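You operate a simulated robot arm through the tools that you are given. There is no shell and no other tool.

The job below is to be done with a simulated robot arm. You get a single attempt, and the scene is never put back.

Task
Put things in order on the top of the wrapping table. At the end: the silver round tin stands where the white square tube stood; the beige tape roll (marked "THIN") from the top of the wrapping table stands where the silver round tin stood; the white square tube from the top of the wrapping table stands where the beige pad stood; the beige pad is on the brown small box (marked "Lot 26"); whatever was shut is shut again. Leave all else as you found it, and nothing knocked over.

Only the result counts: the job must be done as asked and must still hold three seconds after the hand-in. Knocking over, shifting, dropping, spilling or breaking anything else fails it.

Robot
A 7-joint arm with a two-finger parallel gripper, fixed in place. Base frame: the origin is on the floor under the middle of its stand, x ahead of it, y to its left, z up; the work surface is at about z = 72. Units: cm, degrees, N and s.
With the tool pointing down near the work surface it reaches from about 10 to 66 cm from the base axis. Its first joint turns from -66.0 to 66.0 degrees. Payload 1.57 kg.
The TCP is the grasp point between the finger pads, 3 cm short of the fingertips. In the tool frame z runs along the fingers and y along their closing line. Largest opening 8 cm; finger width 1.7, thickness 1.2; the body of the gripper, 4 by 8.2 cm, starts 8 cm behind the TCP.
Orientation is told as [roll, pitch, yaw] about the base's x, y, z axes, in that order, counted from this pose: with the fingers straight down and closing along the base's y, the tool's x points along the base's -x, its y along +y and its z along -z.

Tools
- The arm moves only by the tool nudge_tool. Its argument "increments" is a list of rows, each a list of 3 entries, a list of its own where there are three numbers: the shift along the tool's x, y, z in m, then the turn, a rotation vector about the tool's x, y, z in degrees, then the opening, from 0 (shut) to 1 (fully open). In form: [[[x, y, z], [ax, ay, az], grip], ...]. A call has 1 to 20 rows; each row shifts and turns the commanded pose from where the row before left it, along the tool's axes as they then stand. A row lasts 0.2 s, in which the tool goes at most 5 cm and 8.6 degrees; a call with a longer step from one row to the next is refused whole, and so is a gripper value outside its range. Where a pose cannot be reached the arm comes as near as it can. A force on the tool above 40 N (or 10 N above the force at the start of the call, whichever is more), or a blocked arm, ends the call early, and 0.2 s more pass. The fingers move at their own pace (about 7.2 cm/s each) and stop on an object; they squeeze with about 30 N. The grip force told is the motor's: it shows also when the fingers shut on nothing. Time passes only in rows, and 0.2 s behind the last, so rows that do not move let the fingers close. It gives the time, the measured TCP pose, the force on the tool (base axes), the opening and the grip force at its end, in the units of the frame above (readings bear some noise), with the torque about the TCP (base axes, N m) and any sound that the robot's microphone picked up.
- Cameras (640 x 400 px; columns grow to the right, rows downward): "scene" is fixed at [4, 42.49, 141.92]; the picture's right is [-0.88, -0.48, 0.00], its down [-0.30, 0.55, -0.78] and it looks along [0.37, -0.69, -0.62] (base axes); focal length 357 px, centre (320, 200). "wrist" rides on the gripper at [7.2, -0.7, -12.2] in the tool frame; the picture's right is [0.09, 1.00, 0.00], its down [-0.84, 0.08, -0.54] and it looks along [-0.54, 0.05, 0.84] (tool axes); focal length 238 px, centre (320, 200). There is no depth. A picture from a camera that has moved, and an enlarged one, comes with that camera's place and axes in the base frame and with its lens.
- camera(camera): a new picture of that camera. No time passes.
- enlarge(camera, box): a new picture of the part [left, top, right, bottom] of that camera's present view, enlarged. No time passes.
- close_job(): hands the job in; it is judged then, once.

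Places have to be worked out from the pictures, the camera data and where the tool is seen. Open the gripper and draw the arm clear of the work before you hand the job in, unless the task says otherwise.

The tools are called after "Call:" as name(argument=value, ...) on one line, values as JSON. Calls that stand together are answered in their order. nudge_tool: Moves the arm, as the interface text tells. Its arguments: {"type":"object","properties":{"increments":{"type":"array"}},"required":["increments"]} The other tools are called the same way: camera (camera) takes a picture; enlarge (camera, box) takes an enlarged picture of a part of a camera's view; close_job () hands the job in.

At the start:

```text
clock: 0.0
eef_pos: [45.8, -10.65, 96.21]
ee_rot: [0.0, 0.1, 0.0]
ft_force: [-0.2, -0.5, 0.4]
wrist_torque: [0.01, 0.03, 0.02]
opening: 7.99
grip_force: 0.0
```

scene: 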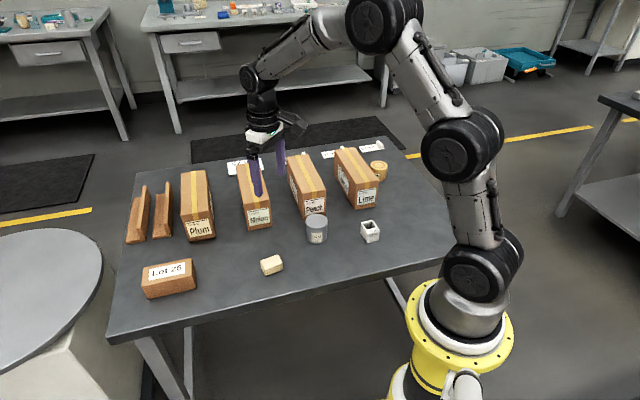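
wrist: 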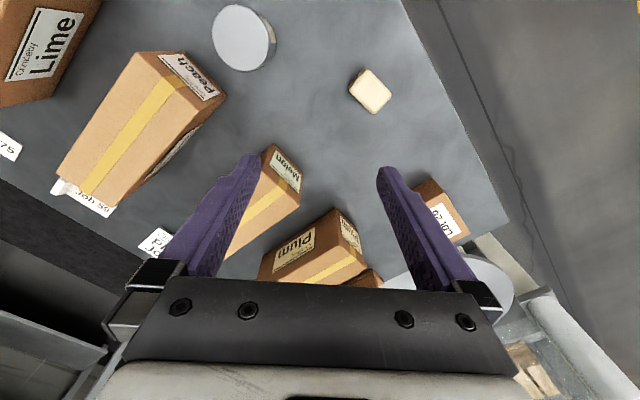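

I'll begin by looking more closely at the table to find each object.

Call:
enlarge(camera="scene", box=[220, 130, 420, 290])

Call:
enlarge(camera="scene", box=[100, 150, 300, 310])

Call:
enlarge(camera="wrist", box=[0, 0, 320, 200])

Call:
enlarge(camera="scene", box=[300, 120, 420, 216])

```text
2.50 times, centred on (320, 210) of scene
camera zoom: at [4.0, 42.49, 141.92], right [-0.88, -0.48, 0.0], down [-0.3, 0.55, -0.78], along [0.37, -0.69, -0.62], focal length 892 px, centre (320, 175)
```

zoom: 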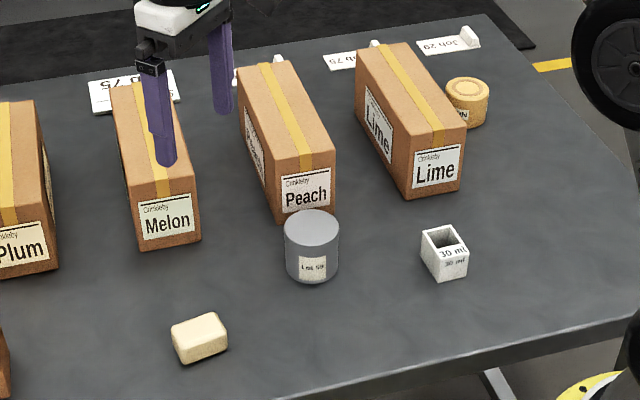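

```text
2.50 times, centred on (200, 230) of scene
camera zoom: at [4.0, 42.49, 141.92], right [-0.88, -0.48, 0.0], down [-0.3, 0.55, -0.78], along [0.37, -0.69, -0.62], focal length 892 px, centre (620, 125)
```

zoom: 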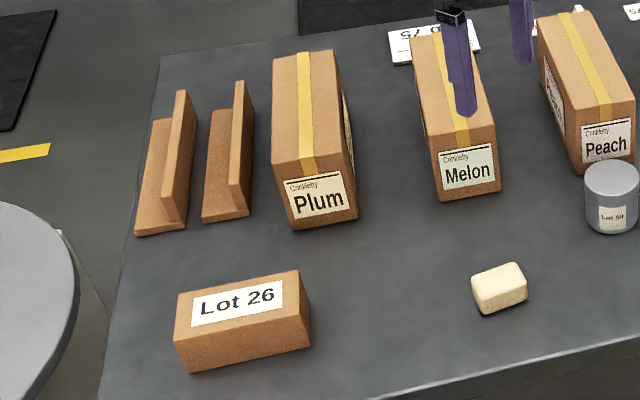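

```text
2.00 times, centred on (160, 100) of wrist
camera zoom: at [38.68, -11.27, 108.45], right [-0.09, 1.0, 0.0], down [0.84, 0.08, 0.54], along [0.54, 0.05, -0.84], focal length 477 px, centre (640, 400)
```

zoom: 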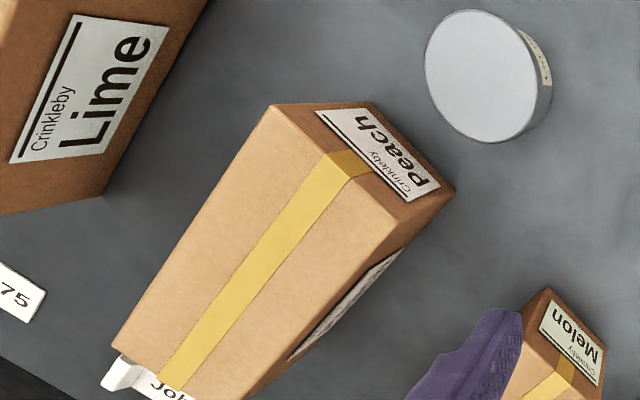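

```text
4.17 times, centred on (360, 168) of scene
camera zoom: at [4.0, 42.49, 141.92], right [-0.88, -0.48, 0.0], down [-0.3, 0.55, -0.78], along [0.37, -0.69, -0.62], focal length 1487 px, centre (153, 333)
```

zoom: 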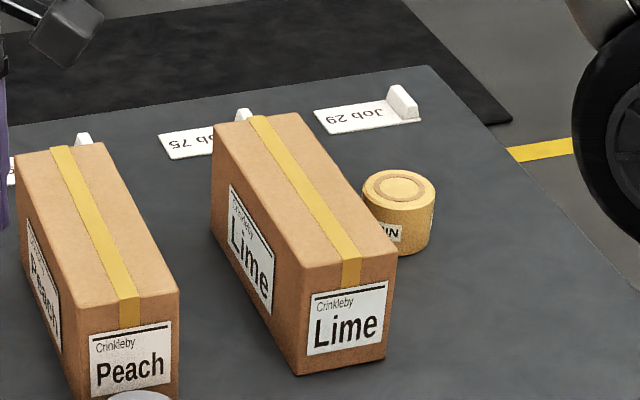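

The tin looks to be near (38.4, -19.8), the pad near (43, -4), the tube near (24, -27), and the tape roll near (34, -56), which is close to the reach limit. I'll move at this safe height to get a better wrist view of the tube and tin.

Call:
nudge_tool(increments=[[[0.03, -0.0235, 0], [0, 0, 0], 1], [[0.03, -0.0235, 0], [0, 0, 0], 1], [[0.03, -0.0235, 0], [0, 0, 0], 1], [[0.03, -0.0235, 0], [0, 0, 0], 1], [[0, 0, 0], [0, 0, 0], 1]])

Call:
camera(camera="wrist")

Call:
camera(camera="scene")

```text
clock: 1.2
eef_pos: [33.53, -20.23, 96.12]
ee_rot: [0.0, 0.0, 0.0]
ft_force: [0.2, -0.1, 0.0]
wrist_torque: [-0.01, 0.05, -0.01]
opening: 7.98
grip_force: 0.0
```

```text
taken
camera wrist: at [26.44, -20.79, 108.35], right [-0.09, 1.0, 0.0], down [0.84, 0.08, 0.54], along [0.54, 0.05, -0.84], focal length 238 px, centre (320, 200)
```

wrist: 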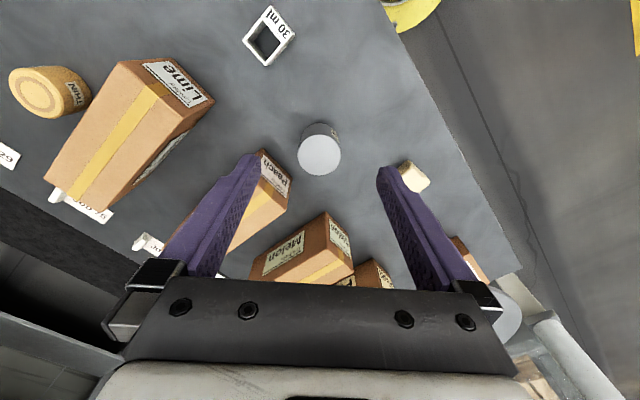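

```text
taken
```

scene: 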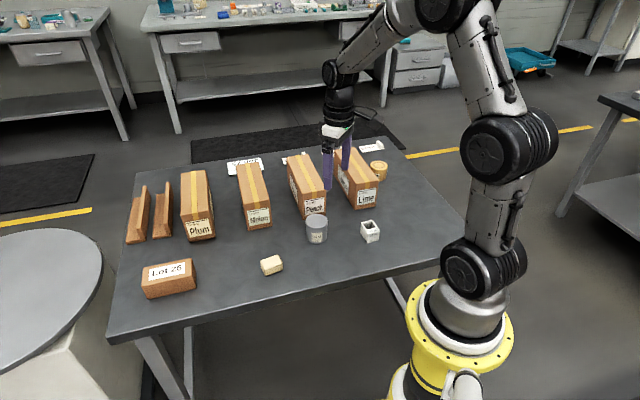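

The wrist camera now covers the tube, tin, pad and tape roll. I'll enlarge those parts to measure them accurately.

Call:
enlarge(camera="wrist", box=[220, 0, 380, 100])

Call:
enlarge(camera="wrist", box=[0, 40, 200, 165])

Call:
enlarge(camera="wrist", box=[260, 90, 460, 215])

Call:
enlarge(camera="scene", box=[250, 200, 410, 300])

```text
4.00 times, centred on (300, 50) of wrist
camera zoom: at [26.44, -20.79, 108.35], right [-0.09, 1.0, 0.0], down [0.84, 0.08, 0.54], along [0.54, 0.05, -0.84], focal length 953 px, centre (400, 800)
```

zoom: 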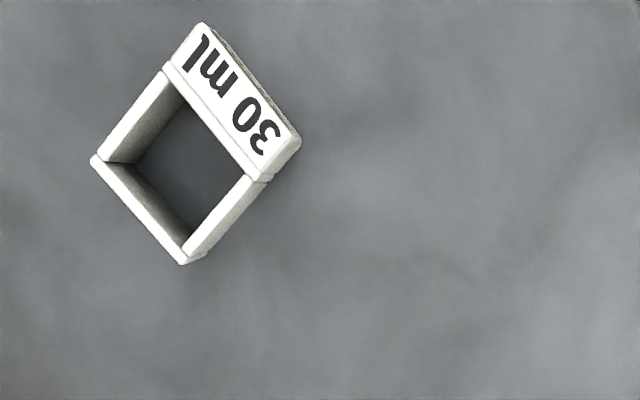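

```text
3.20 times, centred on (100, 102) of wrist
camera zoom: at [26.44, -20.79, 108.35], right [-0.09, 1.0, 0.0], down [0.84, 0.08, 0.54], along [0.54, 0.05, -0.84], focal length 763 px, centre (1024, 512)
```

zoom: 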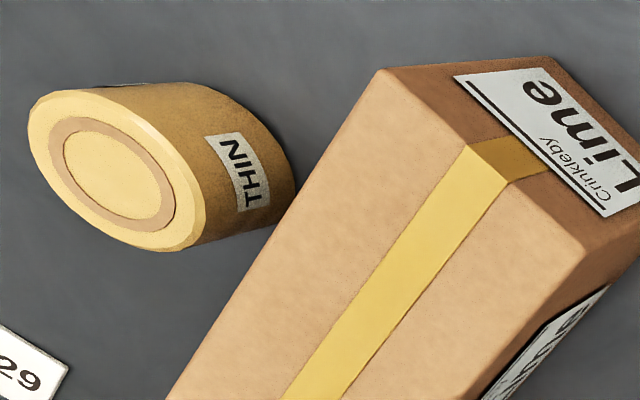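

```text
3.20 times, centred on (360, 152) of wrist
camera zoom: at [26.44, -20.79, 108.35], right [-0.09, 1.0, 0.0], down [0.84, 0.08, 0.54], along [0.54, 0.05, -0.84], focal length 763 px, centre (192, 352)
```

zoom: 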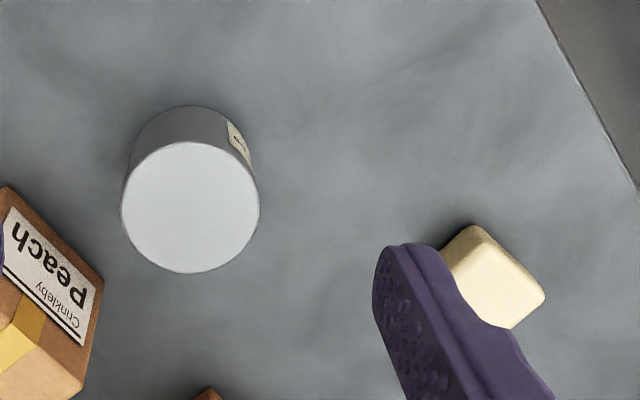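

```text
4.00 times, centred on (330, 250) of scene
camera zoom: at [4.0, 42.49, 141.92], right [-0.88, -0.48, 0.0], down [-0.3, 0.55, -0.78], along [0.37, -0.69, -0.62], focal length 1428 px, centre (280, 0)
```

zoom: 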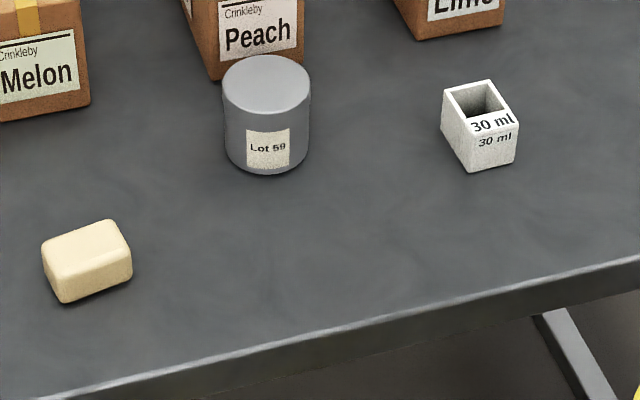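

The tube seems to be slightly longer than it is wide, with a thick labelled rim on one side. I'll zoom in further on it, the pad and the Lot 26 box from the scene camera.

Call:
enlarge(camera="scene", box=[350, 212, 390, 250])

Call:
enlarge(camera="scene", box=[245, 240, 305, 285])

Call:
enlarge(camera="scene", box=[130, 250, 210, 305])

Call:
enlarge(camera="scene", box=[335, 130, 415, 220])

```text
10.53 times, centred on (370, 231) of scene
camera zoom: at [4.0, 42.49, 141.92], right [-0.88, -0.48, 0.0], down [-0.3, 0.55, -0.78], along [0.37, -0.69, -0.62], focal length 3757 px, centre (-206, -126)
```

zoom: 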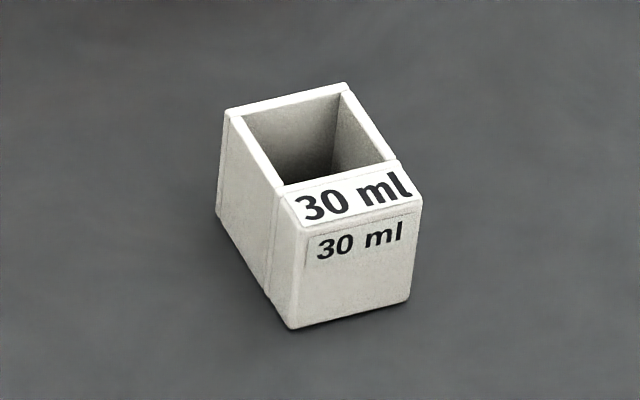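

```text
8.89 times, centred on (275, 262) of scene
camera zoom: at [4.0, 42.49, 141.92], right [-0.88, -0.48, 0.0], down [-0.3, 0.55, -0.78], along [0.37, -0.69, -0.62], focal length 3172 px, centre (720, -356)
```

zoom: 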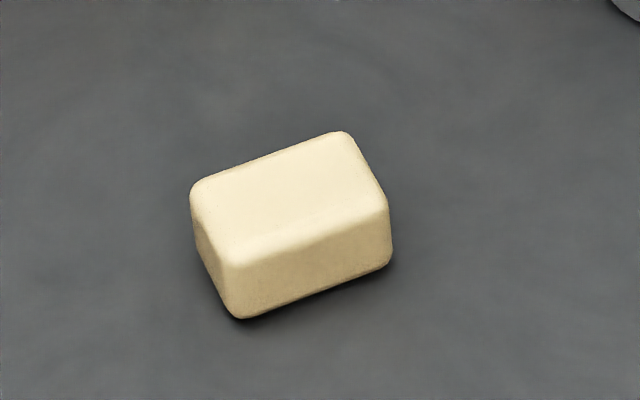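

```text
7.27 times, centred on (170, 278) of scene
camera zoom: at [4.0, 42.49, 141.92], right [-0.88, -0.48, 0.0], down [-0.3, 0.55, -0.78], along [0.37, -0.69, -0.62], focal length 2596 px, centre (1411, -364)
```

zoom: 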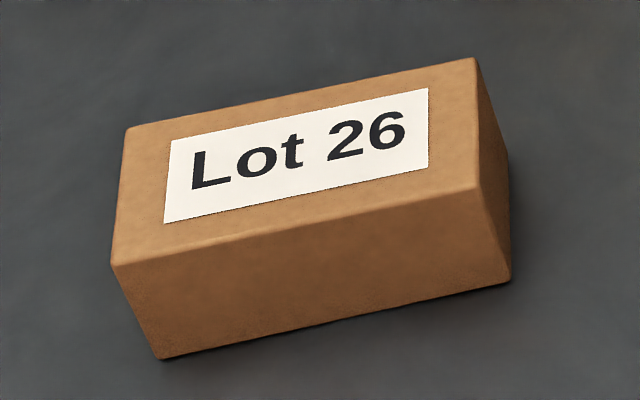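

```text
4.44 times, centred on (375, 175) of scene
camera zoom: at [4.0, 42.49, 141.92], right [-0.88, -0.48, 0.0], down [-0.3, 0.55, -0.78], along [0.37, -0.69, -0.62], focal length 1586 px, centre (76, 311)
```

zoom: 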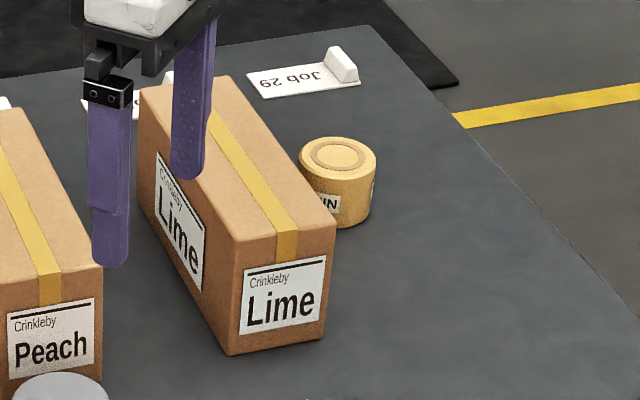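

Pad is about 4.6 x 3.3 cm at roughly (43, -4.6) with its long side near 54°. The Lot 26 box is centred near (61.5, 10.9), with its top at about z 76.7. I'll move above the pad and turn the gripper to close across its short side.

Call:
nudge_tool(increments=[[[-0.0189, 0.0313, 0], [0, 0, 0], 1], [[-0.0189, 0.0313, 0], [0, 0, 0], 1], [[-0.0189, 0.0313, 0], [0, 0, 0], 1], [[-0.0189, 0.0313, 0], [0, 0, 0], 1], [[-0.0189, 0.0313, 0], [0, 0, 0], 1], [[0, 0, 0], [0, 0, -7.7], 1], [[0, 0, 0], [0, 0, -7.7], 1], [[0, 0, 0], [0, 0, -7.7], 1], [[0, 0, 0], [0, 0, -7.7], 1], [[0, 0, 0], [0, 0, -7.7], 1], [[0, 0, 0], [0, 0, -7.7], 1], [[0, 0, 0], [0, 0, -7.7], 1], [[0, 0, 0], [0, 0, 0], 1]])

Call:
camera(camera="wrist")

Call:
enlarge(camera="wrist", box=[240, 60, 400, 160])

```text
clock: 4.0
eef_pos: [43.24, -4.51, 96.33]
ee_rot: [-0.1, -0.1, 53.9]
ft_force: [0.7, -0.6, 0.8]
wrist_torque: [0.0, 0.02, 0.01]
opening: 7.97
grip_force: 0.1
```

```text
taken
camera wrist: at [39.63, -10.62, 108.42], right [-0.86, 0.51, 0.0], down [0.43, 0.72, 0.54], along [0.28, 0.47, -0.84], focal length 238 px, centre (320, 200)
```

wrist: 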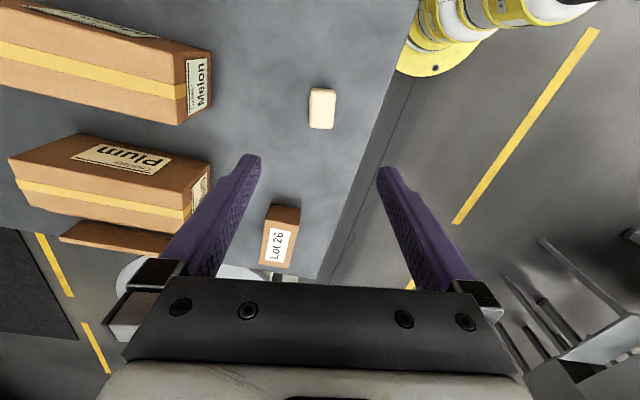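

```text
4.00 times, centred on (320, 110) of wrist
camera zoom: at [39.63, -10.62, 108.42], right [-0.86, 0.51, 0.0], down [0.43, 0.72, 0.54], along [0.28, 0.47, -0.84], focal length 953 px, centre (320, 560)
```

zoom: 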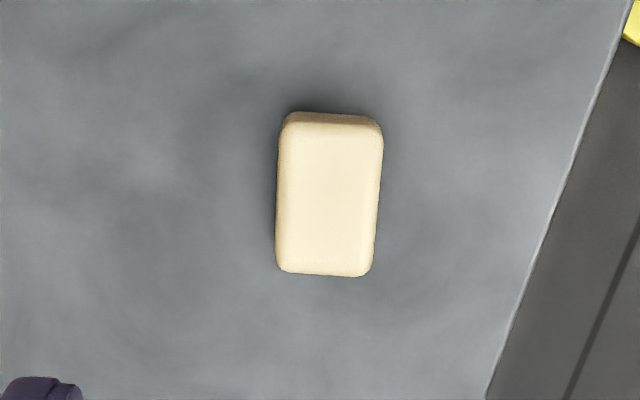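

The pad centre works out at about (43.1, -4.05), and it's aligned with the tool to within about 2°. I'll correct the offset, descend to z ≈ 80, and check.

Call:
nudge_tool(increments=[[[-0.003, 0.0035, 0.04], [0, 0, 0], 1], [[0, 0, 0.04], [0, 0, 0], 1], [[0, 0, 0.04], [0, 0, 0], 1], [[0, 0, 0.04], [0, 0, 0], 1], [[0, 0, 0], [0, 0, 0], 1]])

Call:
camera(camera="wrist")

Call:
enlarge(camera="scene", box=[225, 200, 325, 290])

```text
clock: 5.2
eef_pos: [43.2, -3.89, 80.06]
ee_rot: [-0.1, -0.1, 53.9]
ft_force: [0.4, -0.4, 0.3]
wrist_torque: [0.0, 0.0, 0.0]
opening: 8.0
grip_force: 0.1
```

```text
taken
camera wrist: at [39.6, -10.05, 92.16], right [-0.86, 0.51, 0.0], down [0.43, 0.72, 0.54], along [0.28, 0.47, -0.84], focal length 238 px, centre (320, 200)
```

wrist: 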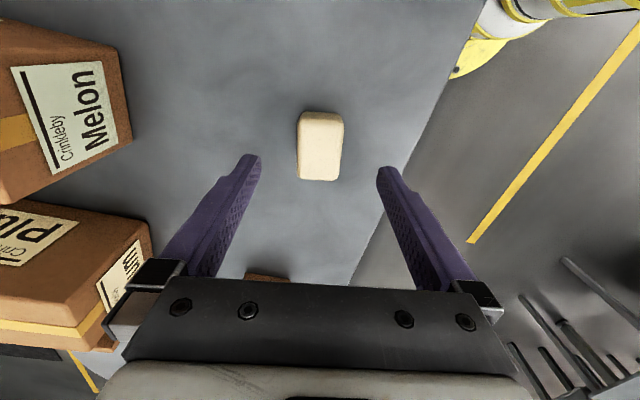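

```text
4.44 times, centred on (275, 245) of scene
camera zoom: at [4.0, 42.49, 141.92], right [-0.88, -0.48, 0.0], down [-0.3, 0.55, -0.78], along [0.37, -0.69, -0.62], focal length 1586 px, centre (520, 0)
```

zoom: 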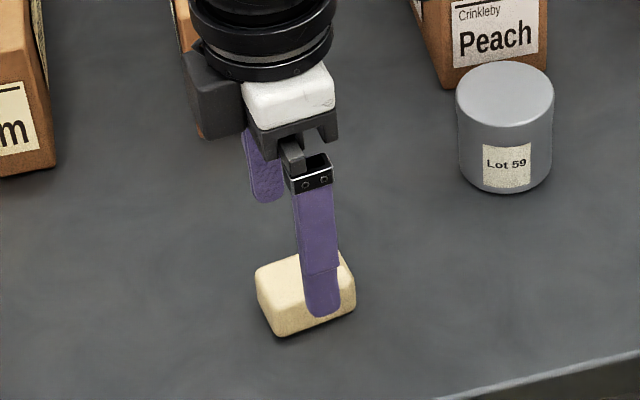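

The pad sits centred between the fingers at about (43.1, -4.2). I'll lower to z ≈ 75.4 and close.

Call:
nudge_tool(increments=[[[0.003, 0, 0.023], [0, 0, 0], 1], [[0, 0, 0.0235], [0, 0, 0], 1], [[0, 0, 0], [0, 0, 0], 1]])

Call:
camera(camera="wrist")

```text
clock: 6.0
eef_pos: [42.99, -4.15, 75.47]
ee_rot: [0.0, 0.0, 53.9]
ft_force: [0.3, -0.4, 0.9]
wrist_torque: [-0.01, -0.01, -0.01]
opening: 8.02
grip_force: 0.1
```

```text
taken
camera wrist: at [39.43, -10.29, 87.65], right [-0.86, 0.51, 0.0], down [0.43, 0.72, 0.54], along [0.28, 0.47, -0.84], focal length 238 px, centre (320, 200)
```

wrist: 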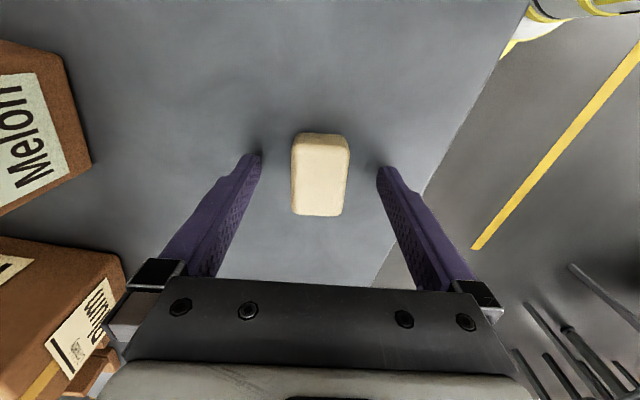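

The pad is between the fingers at about (43.0, -4.3). Closing the gripper.

Call:
nudge_tool(increments=[[[0, 0, 0], [0, 0, 0], 0.3], [[0, 0, 0], [0, 0, 0], 0.3], [[0, 0, 0], [0, 0, 0], 0.2], [[0, 0, 0], [0, 0, 0], 0.2], [[0, 0, 0], [0, 0, 0], 0.2]])

Call:
camera(camera="wrist")

```text
clock: 7.2
eef_pos: [43.02, -4.16, 75.56]
ee_rot: [0.1, 0.0, 53.8]
ft_force: [-0.6, 0.0, -0.2]
wrist_torque: [0.01, -0.01, 0.0]
opening: 3.33
grip_force: 29.7
```

```text
taken
camera wrist: at [39.42, -10.29, 87.67], right [-0.86, 0.51, 0.0], down [0.43, 0.72, 0.54], along [0.28, 0.47, -0.84], focal length 238 px, centre (320, 200)
```

wrist: 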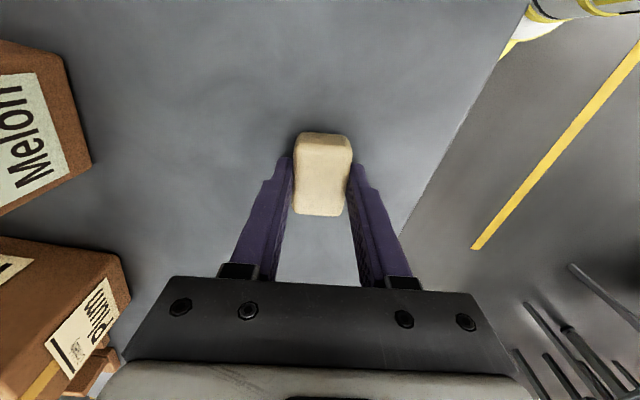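

The pad is held (opening 3.33, 29.7 N). I'll lift to z ≈ 88 and travel partway towards the Lot 26 box so I can measure it.

Call:
nudge_tool(increments=[[[0, 0, -0.02], [0, 0, 0], 0.2], [[0, 0, -0.04], [0, 0, 0], 0.2], [[0, 0, -0.04], [0, 0, 0], 0.2], [[0, 0, -0.03], [0, 0, 0], 0.2], [[-0.03, -0.008, 0], [0, 0, 0], 0.2], [[-0.03, -0.008, 0], [0, 0, 0], 0.2], [[-0.03, -0.008, 0], [0, 0, 0], 0.2], [[-0.03, -0.008, 0], [0, 0, 0], 0.2], [[0, 0, 0], [0, 0, 0], 0.2]])

Call:
camera(camera="wrist")

Call:
camera(camera="scene")

```text
clock: 9.2
eef_pos: [52.68, 3.58, 88.79]
ee_rot: [0.0, 0.0, 53.8]
ft_force: [-0.9, 0.1, 0.0]
wrist_torque: [0.01, 0.04, 0.03]
opening: 3.37
grip_force: 30.6
```

```text
taken
camera wrist: at [49.02, -2.58, 101.02], right [-0.86, 0.51, 0.0], down [0.43, 0.72, 0.54], along [0.28, 0.47, -0.84], focal length 238 px, centre (320, 200)
```

wrist: 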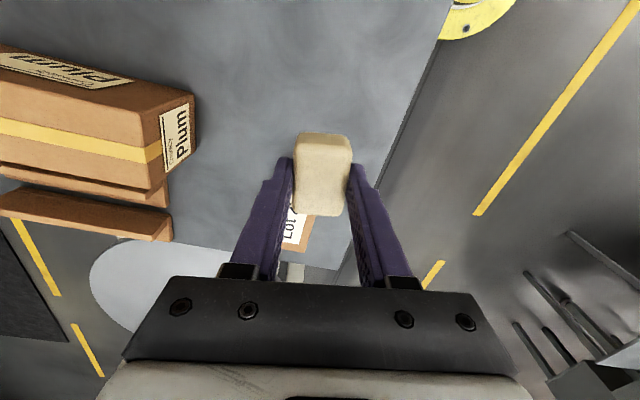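

```text
taken
```

scene: 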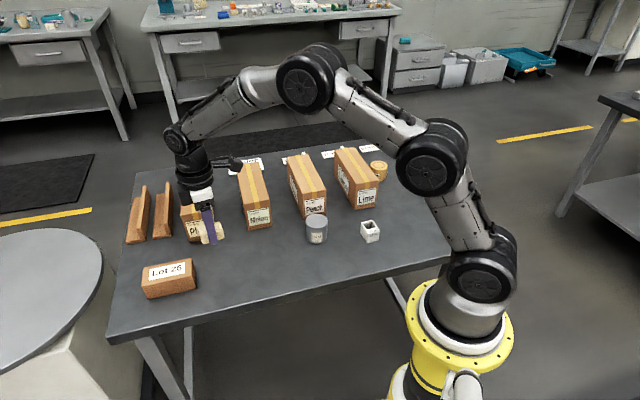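

The pad hides the box in this view. I'll continue to over the box at the same height, turn to about 45° to match it, and check from both cameras.

Call:
nudge_tool(increments=[[[-0.0278, -0.007, 0], [0, 0, 0], 0.2], [[-0.0278, -0.007, 0], [0, 0, 0], 0.2], [[-0.0278, -0.007, 0], [0, 0, 0], 0.2], [[-0.0278, -0.007, 0], [0, 0, 0], 0.2], [[0, 0, 0], [0, 0, 4.4], 0.2], [[0, 0, 0], [0, 0, 4.4], 0.2], [[0, 0, 0], [0, 0, 0], 0.2]])

Call:
camera(camera="wrist")

Call:
enlarge(camera="scene", box=[110, 190, 250, 310])

```text
clock: 10.8
eef_pos: [61.52, 10.91, 88.62]
ee_rot: [0.1, 0.0, 44.9]
ft_force: [0.4, 0.5, 0.3]
wrist_torque: [-0.04, 0.02, -0.02]
opening: 3.36
grip_force: 30.0
```

```text
taken
camera wrist: at [56.88, 5.46, 100.82], right [-0.77, 0.64, 0.0], down [0.54, 0.65, 0.54], along [0.35, 0.42, -0.84], focal length 238 px, centre (320, 200)
```

wrist: 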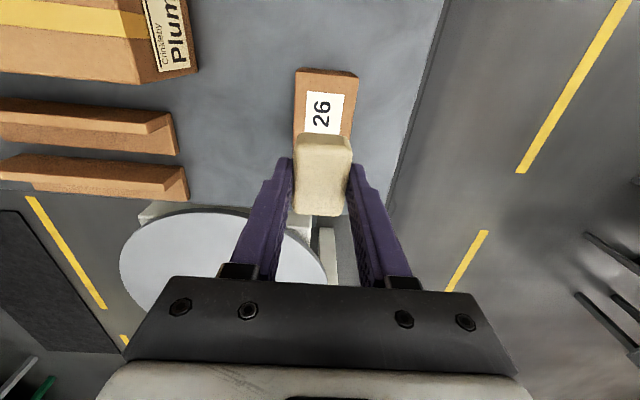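

```text
3.33 times, centred on (180, 250) of scene
camera zoom: at [4.0, 42.49, 141.92], right [-0.88, -0.48, 0.0], down [-0.3, 0.55, -0.78], along [0.37, -0.69, -0.62], focal length 1190 px, centre (787, 33)
```

zoom: 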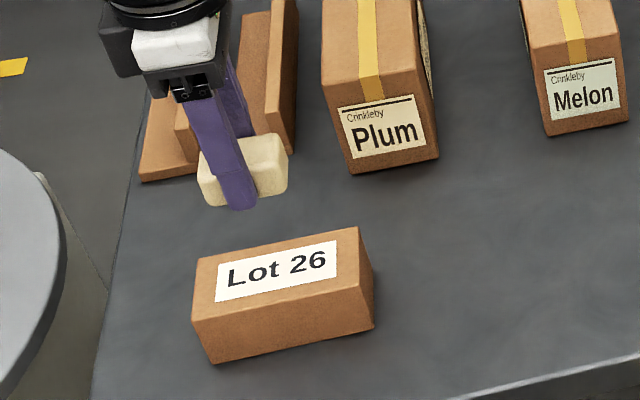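

The near end of the box shows above the pad. I'll enlarge it to find its edges relative to the tool axis.

Call:
enlarge(camera="wrist", box=[260, 50, 420, 150])

```text
4.00 times, centred on (340, 100) of wrist
camera zoom: at [56.88, 5.46, 100.82], right [-0.77, 0.64, 0.0], down [0.54, 0.65, 0.54], along [0.35, 0.42, -0.84], focal length 953 px, centre (240, 600)
```

zoom: 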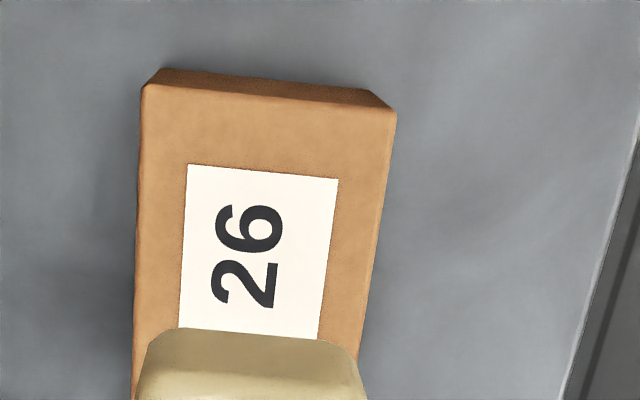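

The box is centred near (61.5, 11.1) at 45°, which agrees with the tool yaw. I'll shift slightly along the box and descend to just above contact.

Call:
nudge_tool(increments=[[[-0.004, 0, 0.025], [0, 0, 0], 0.2], [[0, 0, 0.025], [0, 0, 0], 0.2], [[0, 0, 0.02], [0, 0, 0], 0.2], [[0, 0, 0.005], [0, 0, 0], 0.2], [[0, 0, 0], [0, 0, 0], 0.2]])

Call:
enlarge(camera="scene", box=[110, 220, 250, 310])

```text
clock: 12.0
eef_pos: [61.76, 11.13, 81.25]
ee_rot: [-0.1, 0.0, 45.1]
ft_force: [0.1, 0.6, -0.7]
wrist_torque: [-0.02, 0.0, -0.02]
opening: 3.31
grip_force: 29.8
```

```text
4.44 times, centred on (180, 265) of scene
camera zoom: at [4.0, 42.49, 141.92], right [-0.88, -0.48, 0.0], down [-0.3, 0.55, -0.78], along [0.37, -0.69, -0.62], focal length 1586 px, centre (942, -89)
```

zoom: 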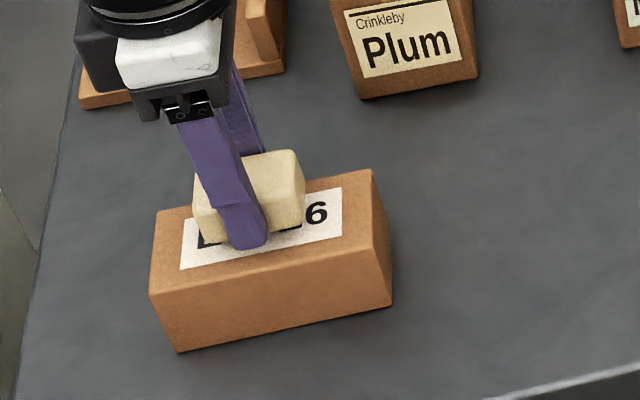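

It's centred over the box, about 1 cm above the top. I'll lower in small steps and watch the force.

Call:
nudge_tool(increments=[[[0, 0, 0.003], [0, 0, 0], 0.2], [[0, 0, 0.003], [0, 0, 0], 0.2], [[0, 0, 0.002], [0, 0, 0], 0.2]])

```text
clock: 12.8
eef_pos: [61.72, 11.26, 80.49]
ee_rot: [-0.1, -0.1, 45.1]
ft_force: [-2.4, 0.0, 6.0]
wrist_torque: [-0.02, 0.13, 0.01]
opening: 3.37
grip_force: 30.0
```

There's 6 N upward, so the pad is resting on the box. I'll open the fingers and rise straight up.

Call:
nudge_tool(increments=[[[0, 0, 0], [0, 0, 0], 0.5], [[0, 0, 0], [0, 0, 0], 0.7], [[0, 0, 0], [0, 0, 0], 0.9], [[0, 0, -0.01], [0, 0, 0], 1], [[0, 0, -0.03], [0, 0, 0], 1], [[0, 0, -0.03], [0, 0, 0], 1], [[0, 0, -0.03], [0, 0, 0], 1], [[0, 0, 0], [0, 0, 0], 1]])

Call:
camera(camera="wrist")

Call:
enlarge(camera="scene", box=[110, 220, 250, 310])

```text
clock: 14.6
eef_pos: [61.62, 11.25, 90.48]
ee_rot: [0.1, 0.0, 45.2]
ft_force: [0.9, 0.0, -0.9]
wrist_torque: [0.01, 0.0, 0.01]
opening: 7.99
grip_force: 0.0
```

```text
taken
camera wrist: at [57.09, 5.81, 102.64], right [-0.77, 0.64, 0.0], down [0.54, 0.65, 0.54], along [0.35, 0.42, -0.84], focal length 238 px, centre (320, 200)
```

wrist: 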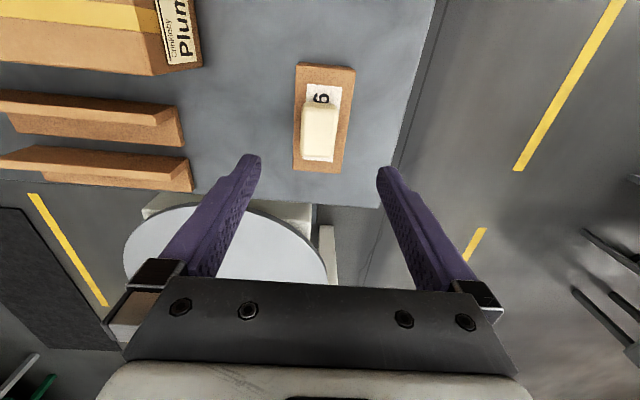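

```text
4.44 times, centred on (180, 265) of scene
camera zoom: at [4.0, 42.49, 141.92], right [-0.88, -0.48, 0.0], down [-0.3, 0.55, -0.78], along [0.37, -0.69, -0.62], focal length 1586 px, centre (942, -89)
```

zoom: 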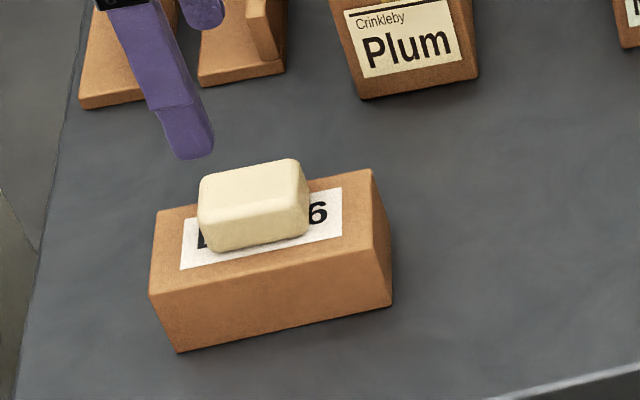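

The pad sits on the Lot 26 box and the box hasn't moved. Next I'll cross at height to above the white tube at about (26, -26.8) and look down at it.

Call:
nudge_tool(increments=[[[0.0433, -0.0013, -0.003], [0, 0, 0], 1], [[0.0433, -0.0013, -0.003], [0, 0, 0], 1], [[0.0433, -0.0013, 0], [0, 0, 0], 1], [[0.0433, -0.0013, 0], [0, 0, 0], 1], [[0.0433, -0.0013, 0], [0, 0, 0], 1], [[0.0433, -0.0013, 0], [0, 0, 0], 1], [[0.0433, -0.0013, 0], [0, 0, 0], 1], [[0.0433, -0.0013, 0], [0, 0, 0], 1], [[0.0433, -0.0013, 0], [0, 0, 0], 1], [[0.0433, -0.0013, 0], [0, 0, 0], 1], [[0.0433, -0.0013, 0], [0, 0, 0], 1], [[0.0433, -0.0013, 0], [0, 0, 0], 1], [[0, 0, 0], [0, 0, 0], 1]])

Call:
camera(camera="wrist")

Call:
camera(camera="scene")

```text
clock: 17.4
eef_pos: [26.02, -26.52, 91.09]
ee_rot: [0.0, 0.0, 45.1]
ft_force: [-0.8, -0.3, 0.8]
wrist_torque: [0.01, -0.01, -0.02]
opening: 8.01
grip_force: 0.0
```

```text
taken
camera wrist: at [21.46, -32.09, 103.22], right [-0.77, 0.64, 0.0], down [0.54, 0.65, 0.54], along [0.35, 0.42, -0.84], focal length 238 px, centre (320, 200)
```

wrist: 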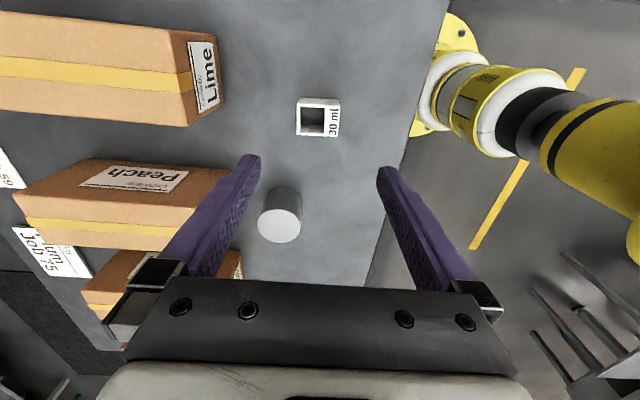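

```text
taken
```

scene: 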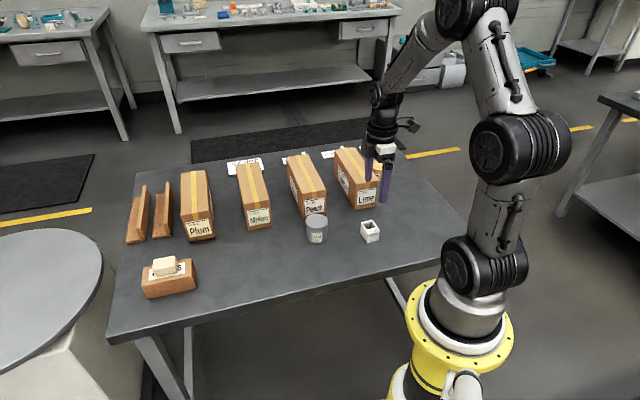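

Call:
enlarge(camera="wrist", box=[270, 80, 370, 150])

Call:
enlarge(camera="wrist", box=[230, 170, 330, 260])

```text
5.71 times, centred on (320, 115) of wrist
camera zoom: at [21.46, -32.09, 103.22], right [-0.77, 0.64, 0.0], down [0.54, 0.65, 0.54], along [0.35, 0.42, -0.84], focal length 1362 px, centre (320, 686)
```

zoom: 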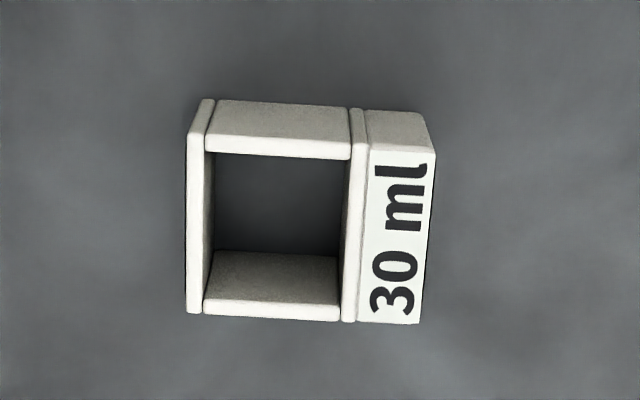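

```text
4.44 times, centred on (280, 215) of wrist
camera zoom: at [21.46, -32.09, 103.22], right [-0.77, 0.64, 0.0], down [0.54, 0.65, 0.54], along [0.35, 0.42, -0.84], focal length 1059 px, centre (498, 133)
```

zoom: 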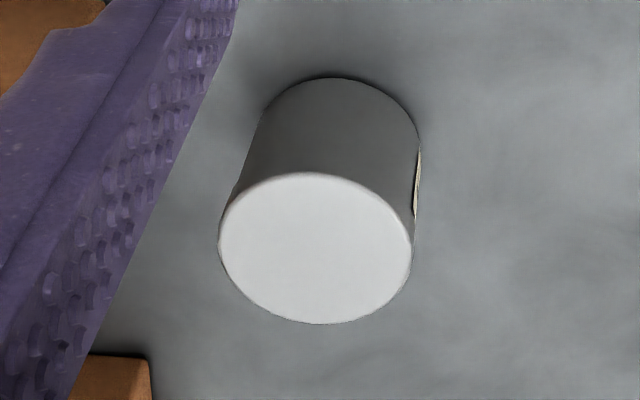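

The tube, including its label block, is centred near (26.2, -26.85) and turned about 3° more than the tool. I'll align to it and descend to z ≈ 80.

Call:
nudge_tool(increments=[[[0.001, -0.0036, 0], [0, 0, -3], 1], [[0, 0, 0.035], [0, 0, 0], 1], [[0, 0, 0.035], [0, 0, 0], 1], [[0, 0, 0.035], [0, 0, 0], 1], [[0, 0, 0], [0, 0, 0], 1]])

Call:
camera(camera="wrist")

Call:
enlarge(camera="wrist", box=[240, 100, 400, 200])

```text
clock: 18.6
eef_pos: [26.18, -27.16, 80.54]
ee_rot: [-0.2, 0.0, 48.1]
ft_force: [-0.7, -0.9, 0.0]
wrist_torque: [-0.01, -0.02, -0.02]
opening: 8.0
grip_force: 0.0
```

```text
taken
camera wrist: at [22.03, -32.84, 92.74], right [-0.8, 0.6, 0.0], down [0.5, 0.68, 0.54], along [0.32, 0.43, -0.84], focal length 238 px, centre (320, 200)
```

wrist: 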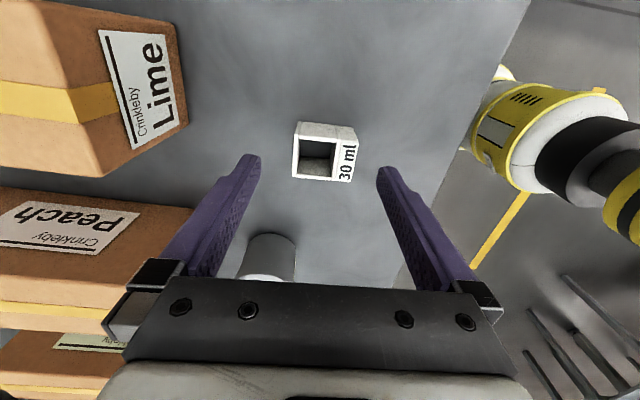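

```text
4.00 times, centred on (320, 150) of wrist
camera zoom: at [22.03, -32.84, 92.74], right [-0.8, 0.6, 0.0], down [0.5, 0.68, 0.54], along [0.32, 0.43, -0.84], focal length 953 px, centre (320, 400)
```

zoom: 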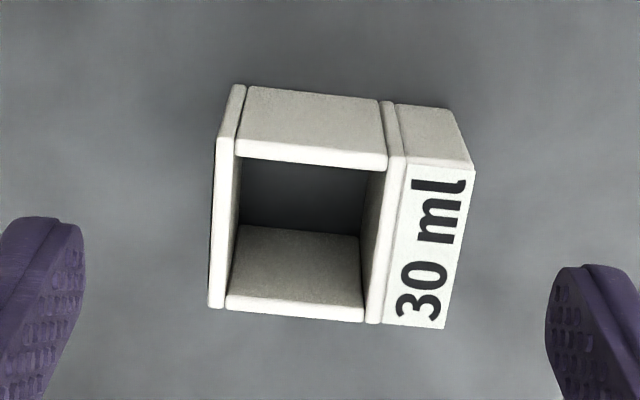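

The tube centre measures about (26.17, -26.75). I'll make a small correction and lower to z ≈ 75.5 around it.

Call:
nudge_tool(increments=[[[-0.003, 0.0025, 0.02], [0, 0, 0], 1], [[0, 0, 0.02], [0, 0, 0], 1], [[0, 0, 0.01], [0, 0, 0], 1], [[0, 0, 0], [0, 0, 0], 1]])

Call:
camera(camera="wrist")

```text
clock: 19.6
eef_pos: [26.28, -26.61, 75.45]
ee_rot: [0.0, 0.0, 48.1]
ft_force: [0.4, -0.2, 0.2]
wrist_torque: [0.01, -0.02, 0.02]
opening: 8.0
grip_force: 0.0
```

```text
taken
camera wrist: at [22.08, -32.35, 87.62], right [-0.8, 0.6, 0.0], down [0.5, 0.67, 0.54], along [0.32, 0.43, -0.84], focal length 238 px, centre (320, 200)
```

wrist: 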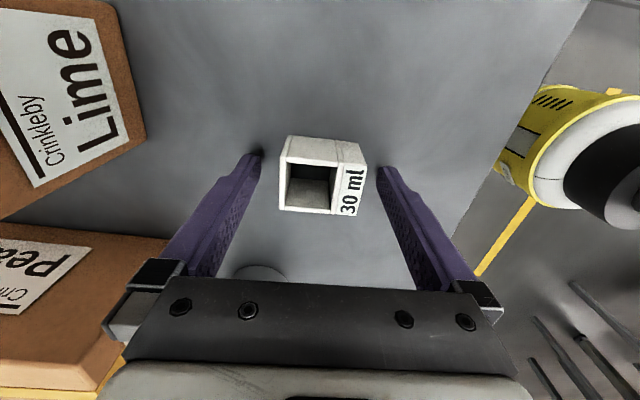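

The tube's at about (26.15, -26.77), nicely between the fingers. Closing now.

Call:
nudge_tool(increments=[[[0, 0, 0], [0, 0, 0], 0.5], [[0, 0, 0], [0, 0, 0], 0.4], [[0, 0, 0], [0, 0, 0], 0.35], [[0, 0, 0], [0, 0, 0], 0.35], [[0, 0, 0], [0, 0, 0], 0.35]])

Call:
camera(camera="wrist")

```text
clock: 20.8
eef_pos: [26.31, -26.72, 75.36]
ee_rot: [-0.1, -0.1, 48.1]
ft_force: [0.8, -0.1, 1.4]
wrist_torque: [0.0, -0.03, -0.02]
opening: 4.66
grip_force: 29.9
```

```text
taken
camera wrist: at [22.08, -32.36, 87.64], right [-0.8, 0.6, 0.0], down [0.5, 0.67, 0.54], along [0.32, 0.43, -0.84], focal length 238 px, centre (320, 200)
```

wrist: 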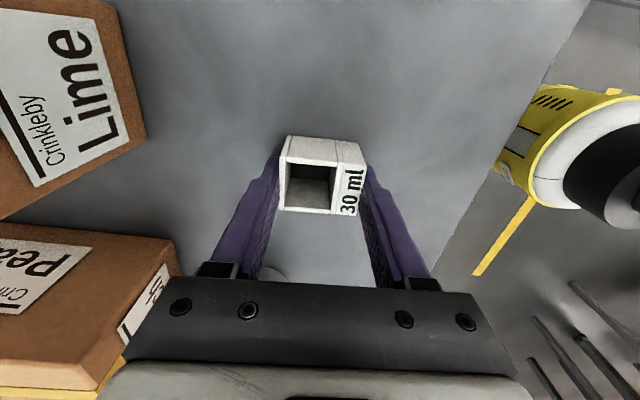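

The tube is held (opening 4.66, 30 N). I'll lift it 12 cm and carry it to above the pad's old spot, near (43.0, -4.3).

Call:
nudge_tool(increments=[[[0, 0, -0.02], [0, 0, 0], 0.35], [[0, 0, -0.04], [0, 0, 0], 0.35], [[0, 0, -0.04], [0, 0, 0], 0.35], [[0, 0, -0.02], [0, 0, 0], 0.35], [[-0.035, 0.0035, 0], [0, 0, 0], 0.35], [[-0.035, 0.0035, 0], [0, 0, 0], 0.35], [[-0.035, 0.0035, 0], [0, 0, 0], 0.35], [[-0.035, 0.0035, 0], [0, 0, 0], 0.35], [[-0.035, 0.0035, 0], [0, 0, 0], 0.35], [[-0.035, 0.0035, 0], [0, 0, 0], 0.35], [[-0.035, 0.0035, 0], [0, 0, 0], 0.35], [[-0.035, 0.0035, 0], [0, 0, 0], 0.35], [[0, 0, 0], [0, 0, 0], 0.35]])

Call:
camera(camera="wrist")

Call:
camera(camera="scene")

```text
clock: 23.6
eef_pos: [42.87, -3.69, 87.42]
ee_rot: [0.0, 0.0, 48.1]
ft_force: [-0.7, 1.3, -0.3]
wrist_torque: [-0.01, 0.02, -0.03]
opening: 4.65
grip_force: 29.5
```

```text
taken
camera wrist: at [38.74, -9.38, 99.66], right [-0.8, 0.6, 0.0], down [0.5, 0.67, 0.54], along [0.32, 0.43, -0.84], focal length 238 px, centre (320, 200)
```

wrist: 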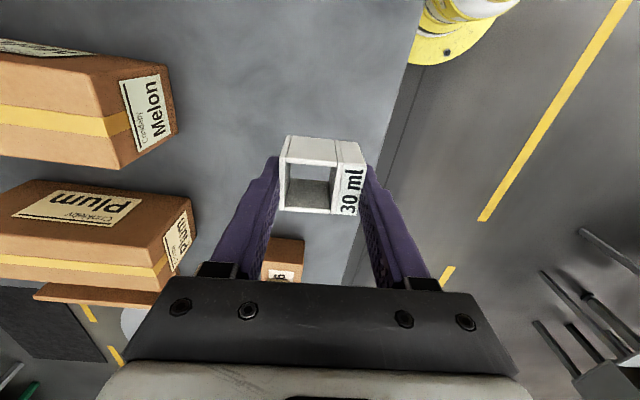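

```text
taken
```

scene: 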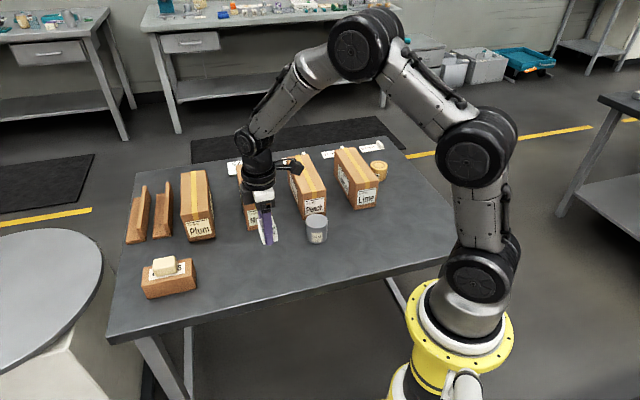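

The tube hangs upright over the target. I'll correct by about 3 mm and lower to about 1 cm above the table.

Call:
nudge_tool(increments=[[[0.0028, -0.0019, 0.03], [0, 0, 0], 0.35], [[0, 0, 0.03], [0, 0, 0], 0.35], [[0, 0, 0.03], [0, 0, 0], 0.35], [[0, 0, 0.02], [0, 0, 0], 0.35], [[0, 0, 0], [0, 0, 0], 0.35]])

Call:
enlarge(camera="scene", box=[210, 200, 330, 290])

```text
clock: 24.8
eef_pos: [43.0, -4.13, 76.4]
ee_rot: [0.1, 0.0, 48.1]
ft_force: [-0.1, 0.9, 0.2]
wrist_torque: [0.03, 0.01, 0.03]
opening: 4.65
grip_force: 30.1
```

```text
4.44 times, centred on (270, 245) of scene
camera zoom: at [4.0, 42.49, 141.92], right [-0.88, -0.48, 0.0], down [-0.3, 0.55, -0.78], along [0.37, -0.69, -0.62], focal length 1586 px, centre (542, 0)
```

zoom: 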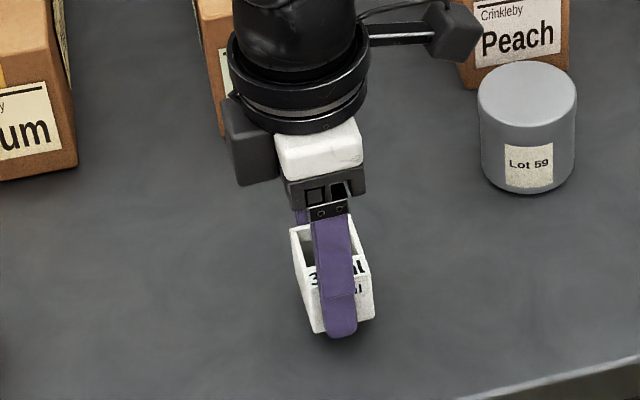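

I'll lower the last centimetre in small steps until I feel light contact.

Call:
nudge_tool(increments=[[[0, 0, 0.004], [0, 0, 0], 0.35], [[0, 0, 0.003], [0, 0, 0], 0.35], [[0, 0, 0.002], [0, 0, 0], 0.35]])

```text
clock: 25.6
eef_pos: [42.97, -4.15, 75.55]
ee_rot: [-0.1, -0.1, 48.1]
ft_force: [0.0, 0.9, -0.2]
wrist_torque: [0.0, -0.01, 0.03]
opening: 4.61
grip_force: 30.4
```

Call:
nudge_tool(increments=[[[0, 0, 0.001], [0, 0, 0], 0.35], [[0, 0, 0.001], [0, 0, 0], 0.35]])

```text
clock: 26.2
eef_pos: [42.93, -4.24, 75.3]
ee_rot: [-0.1, 0.0, 48.1]
ft_force: [-5.6, 1.9, 16.7]
wrist_torque: [0.0, 0.26, -0.02]
opening: 4.66
grip_force: 30.2
```

There's 16.7 N upward, so the tube is on the table. I'll release it and rise straight up.

Call:
nudge_tool(increments=[[[0, 0, -0.0005], [0, 0, 0], 0.6], [[0, 0, 0], [0, 0, 0], 0.8], [[0, 0, 0], [0, 0, 0], 1], [[0, 0, 0], [0, 0, 0], 1], [[0, 0, -0.02], [0, 0, 0], 1], [[0, 0, -0.04], [0, 0, 0], 1], [[0, 0, -0.04], [0, 0, 0], 1], [[0, 0, -0.04], [0, 0, 0], 1], [[0, 0, 0], [0, 0, 0], 1]])

Call:
camera(camera="wrist")

Call:
enlarge(camera="scene", box=[210, 200, 330, 290])

```text
clock: 28.2
eef_pos: [43.08, -4.11, 89.31]
ee_rot: [0.0, -0.1, 48.2]
ft_force: [0.2, -1.1, -0.2]
wrist_torque: [0.0, 0.01, 0.01]
opening: 8.0
grip_force: 0.1
```

```text
taken
camera wrist: at [38.7, -9.83, 101.52], right [-0.8, 0.6, 0.0], down [0.5, 0.67, 0.54], along [0.32, 0.44, -0.84], focal length 238 px, centre (320, 200)
```

wrist: 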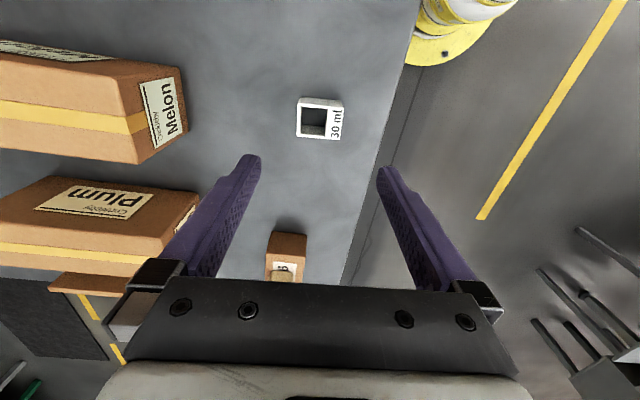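

```text
4.44 times, centred on (270, 245) of scene
camera zoom: at [4.0, 42.49, 141.92], right [-0.88, -0.48, 0.0], down [-0.3, 0.55, -0.78], along [0.37, -0.69, -0.62], focal length 1586 px, centre (542, 0)
```

zoom: 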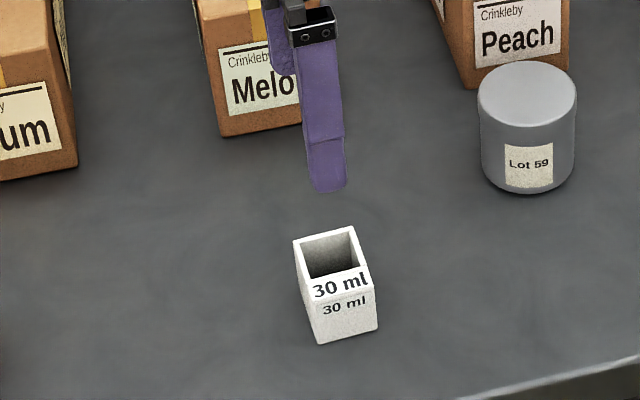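

The tube stands on the pad's old spot. I'll go to above the silver tin near (38.4, -19.8) and check from the wrist.

Call:
nudge_tool(increments=[[[0.037, -0.01735, 0], [0, 0, 0], 1], [[0.037, -0.01735, 0], [0, 0, 0], 1], [[0.037, -0.01735, 0], [0, 0, 0], 1], [[0.037, -0.01735, 0], [0, 0, 0], 1], [[0, 0, 0], [0, 0, 0], 1]])

Call:
camera(camera="wrist")

Call:
enlarge(camera="wrist", box=[240, 70, 400, 170])

```text
clock: 29.4
eef_pos: [38.04, -19.89, 89.11]
ee_rot: [0.0, 0.0, 48.1]
ft_force: [-0.6, -0.6, 0.0]
wrist_torque: [-0.01, -0.03, -0.01]
opening: 7.99
grip_force: 0.1
```

```text
taken
camera wrist: at [33.84, -25.54, 101.41], right [-0.8, 0.6, 0.0], down [0.5, 0.67, 0.54], along [0.32, 0.44, -0.84], focal length 238 px, centre (320, 200)
```

wrist: 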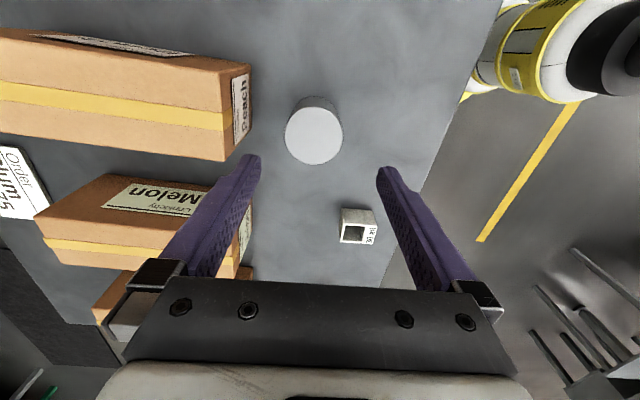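

```text
4.00 times, centred on (320, 120) of wrist
camera zoom: at [33.84, -25.54, 101.41], right [-0.8, 0.6, 0.0], down [0.5, 0.67, 0.54], along [0.32, 0.44, -0.84], focal length 953 px, centre (320, 520)
```

zoom: 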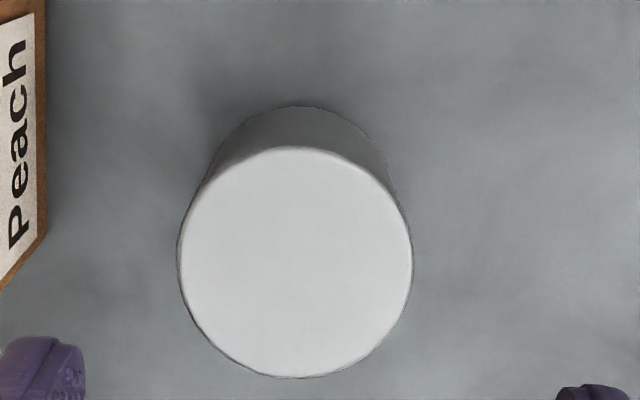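

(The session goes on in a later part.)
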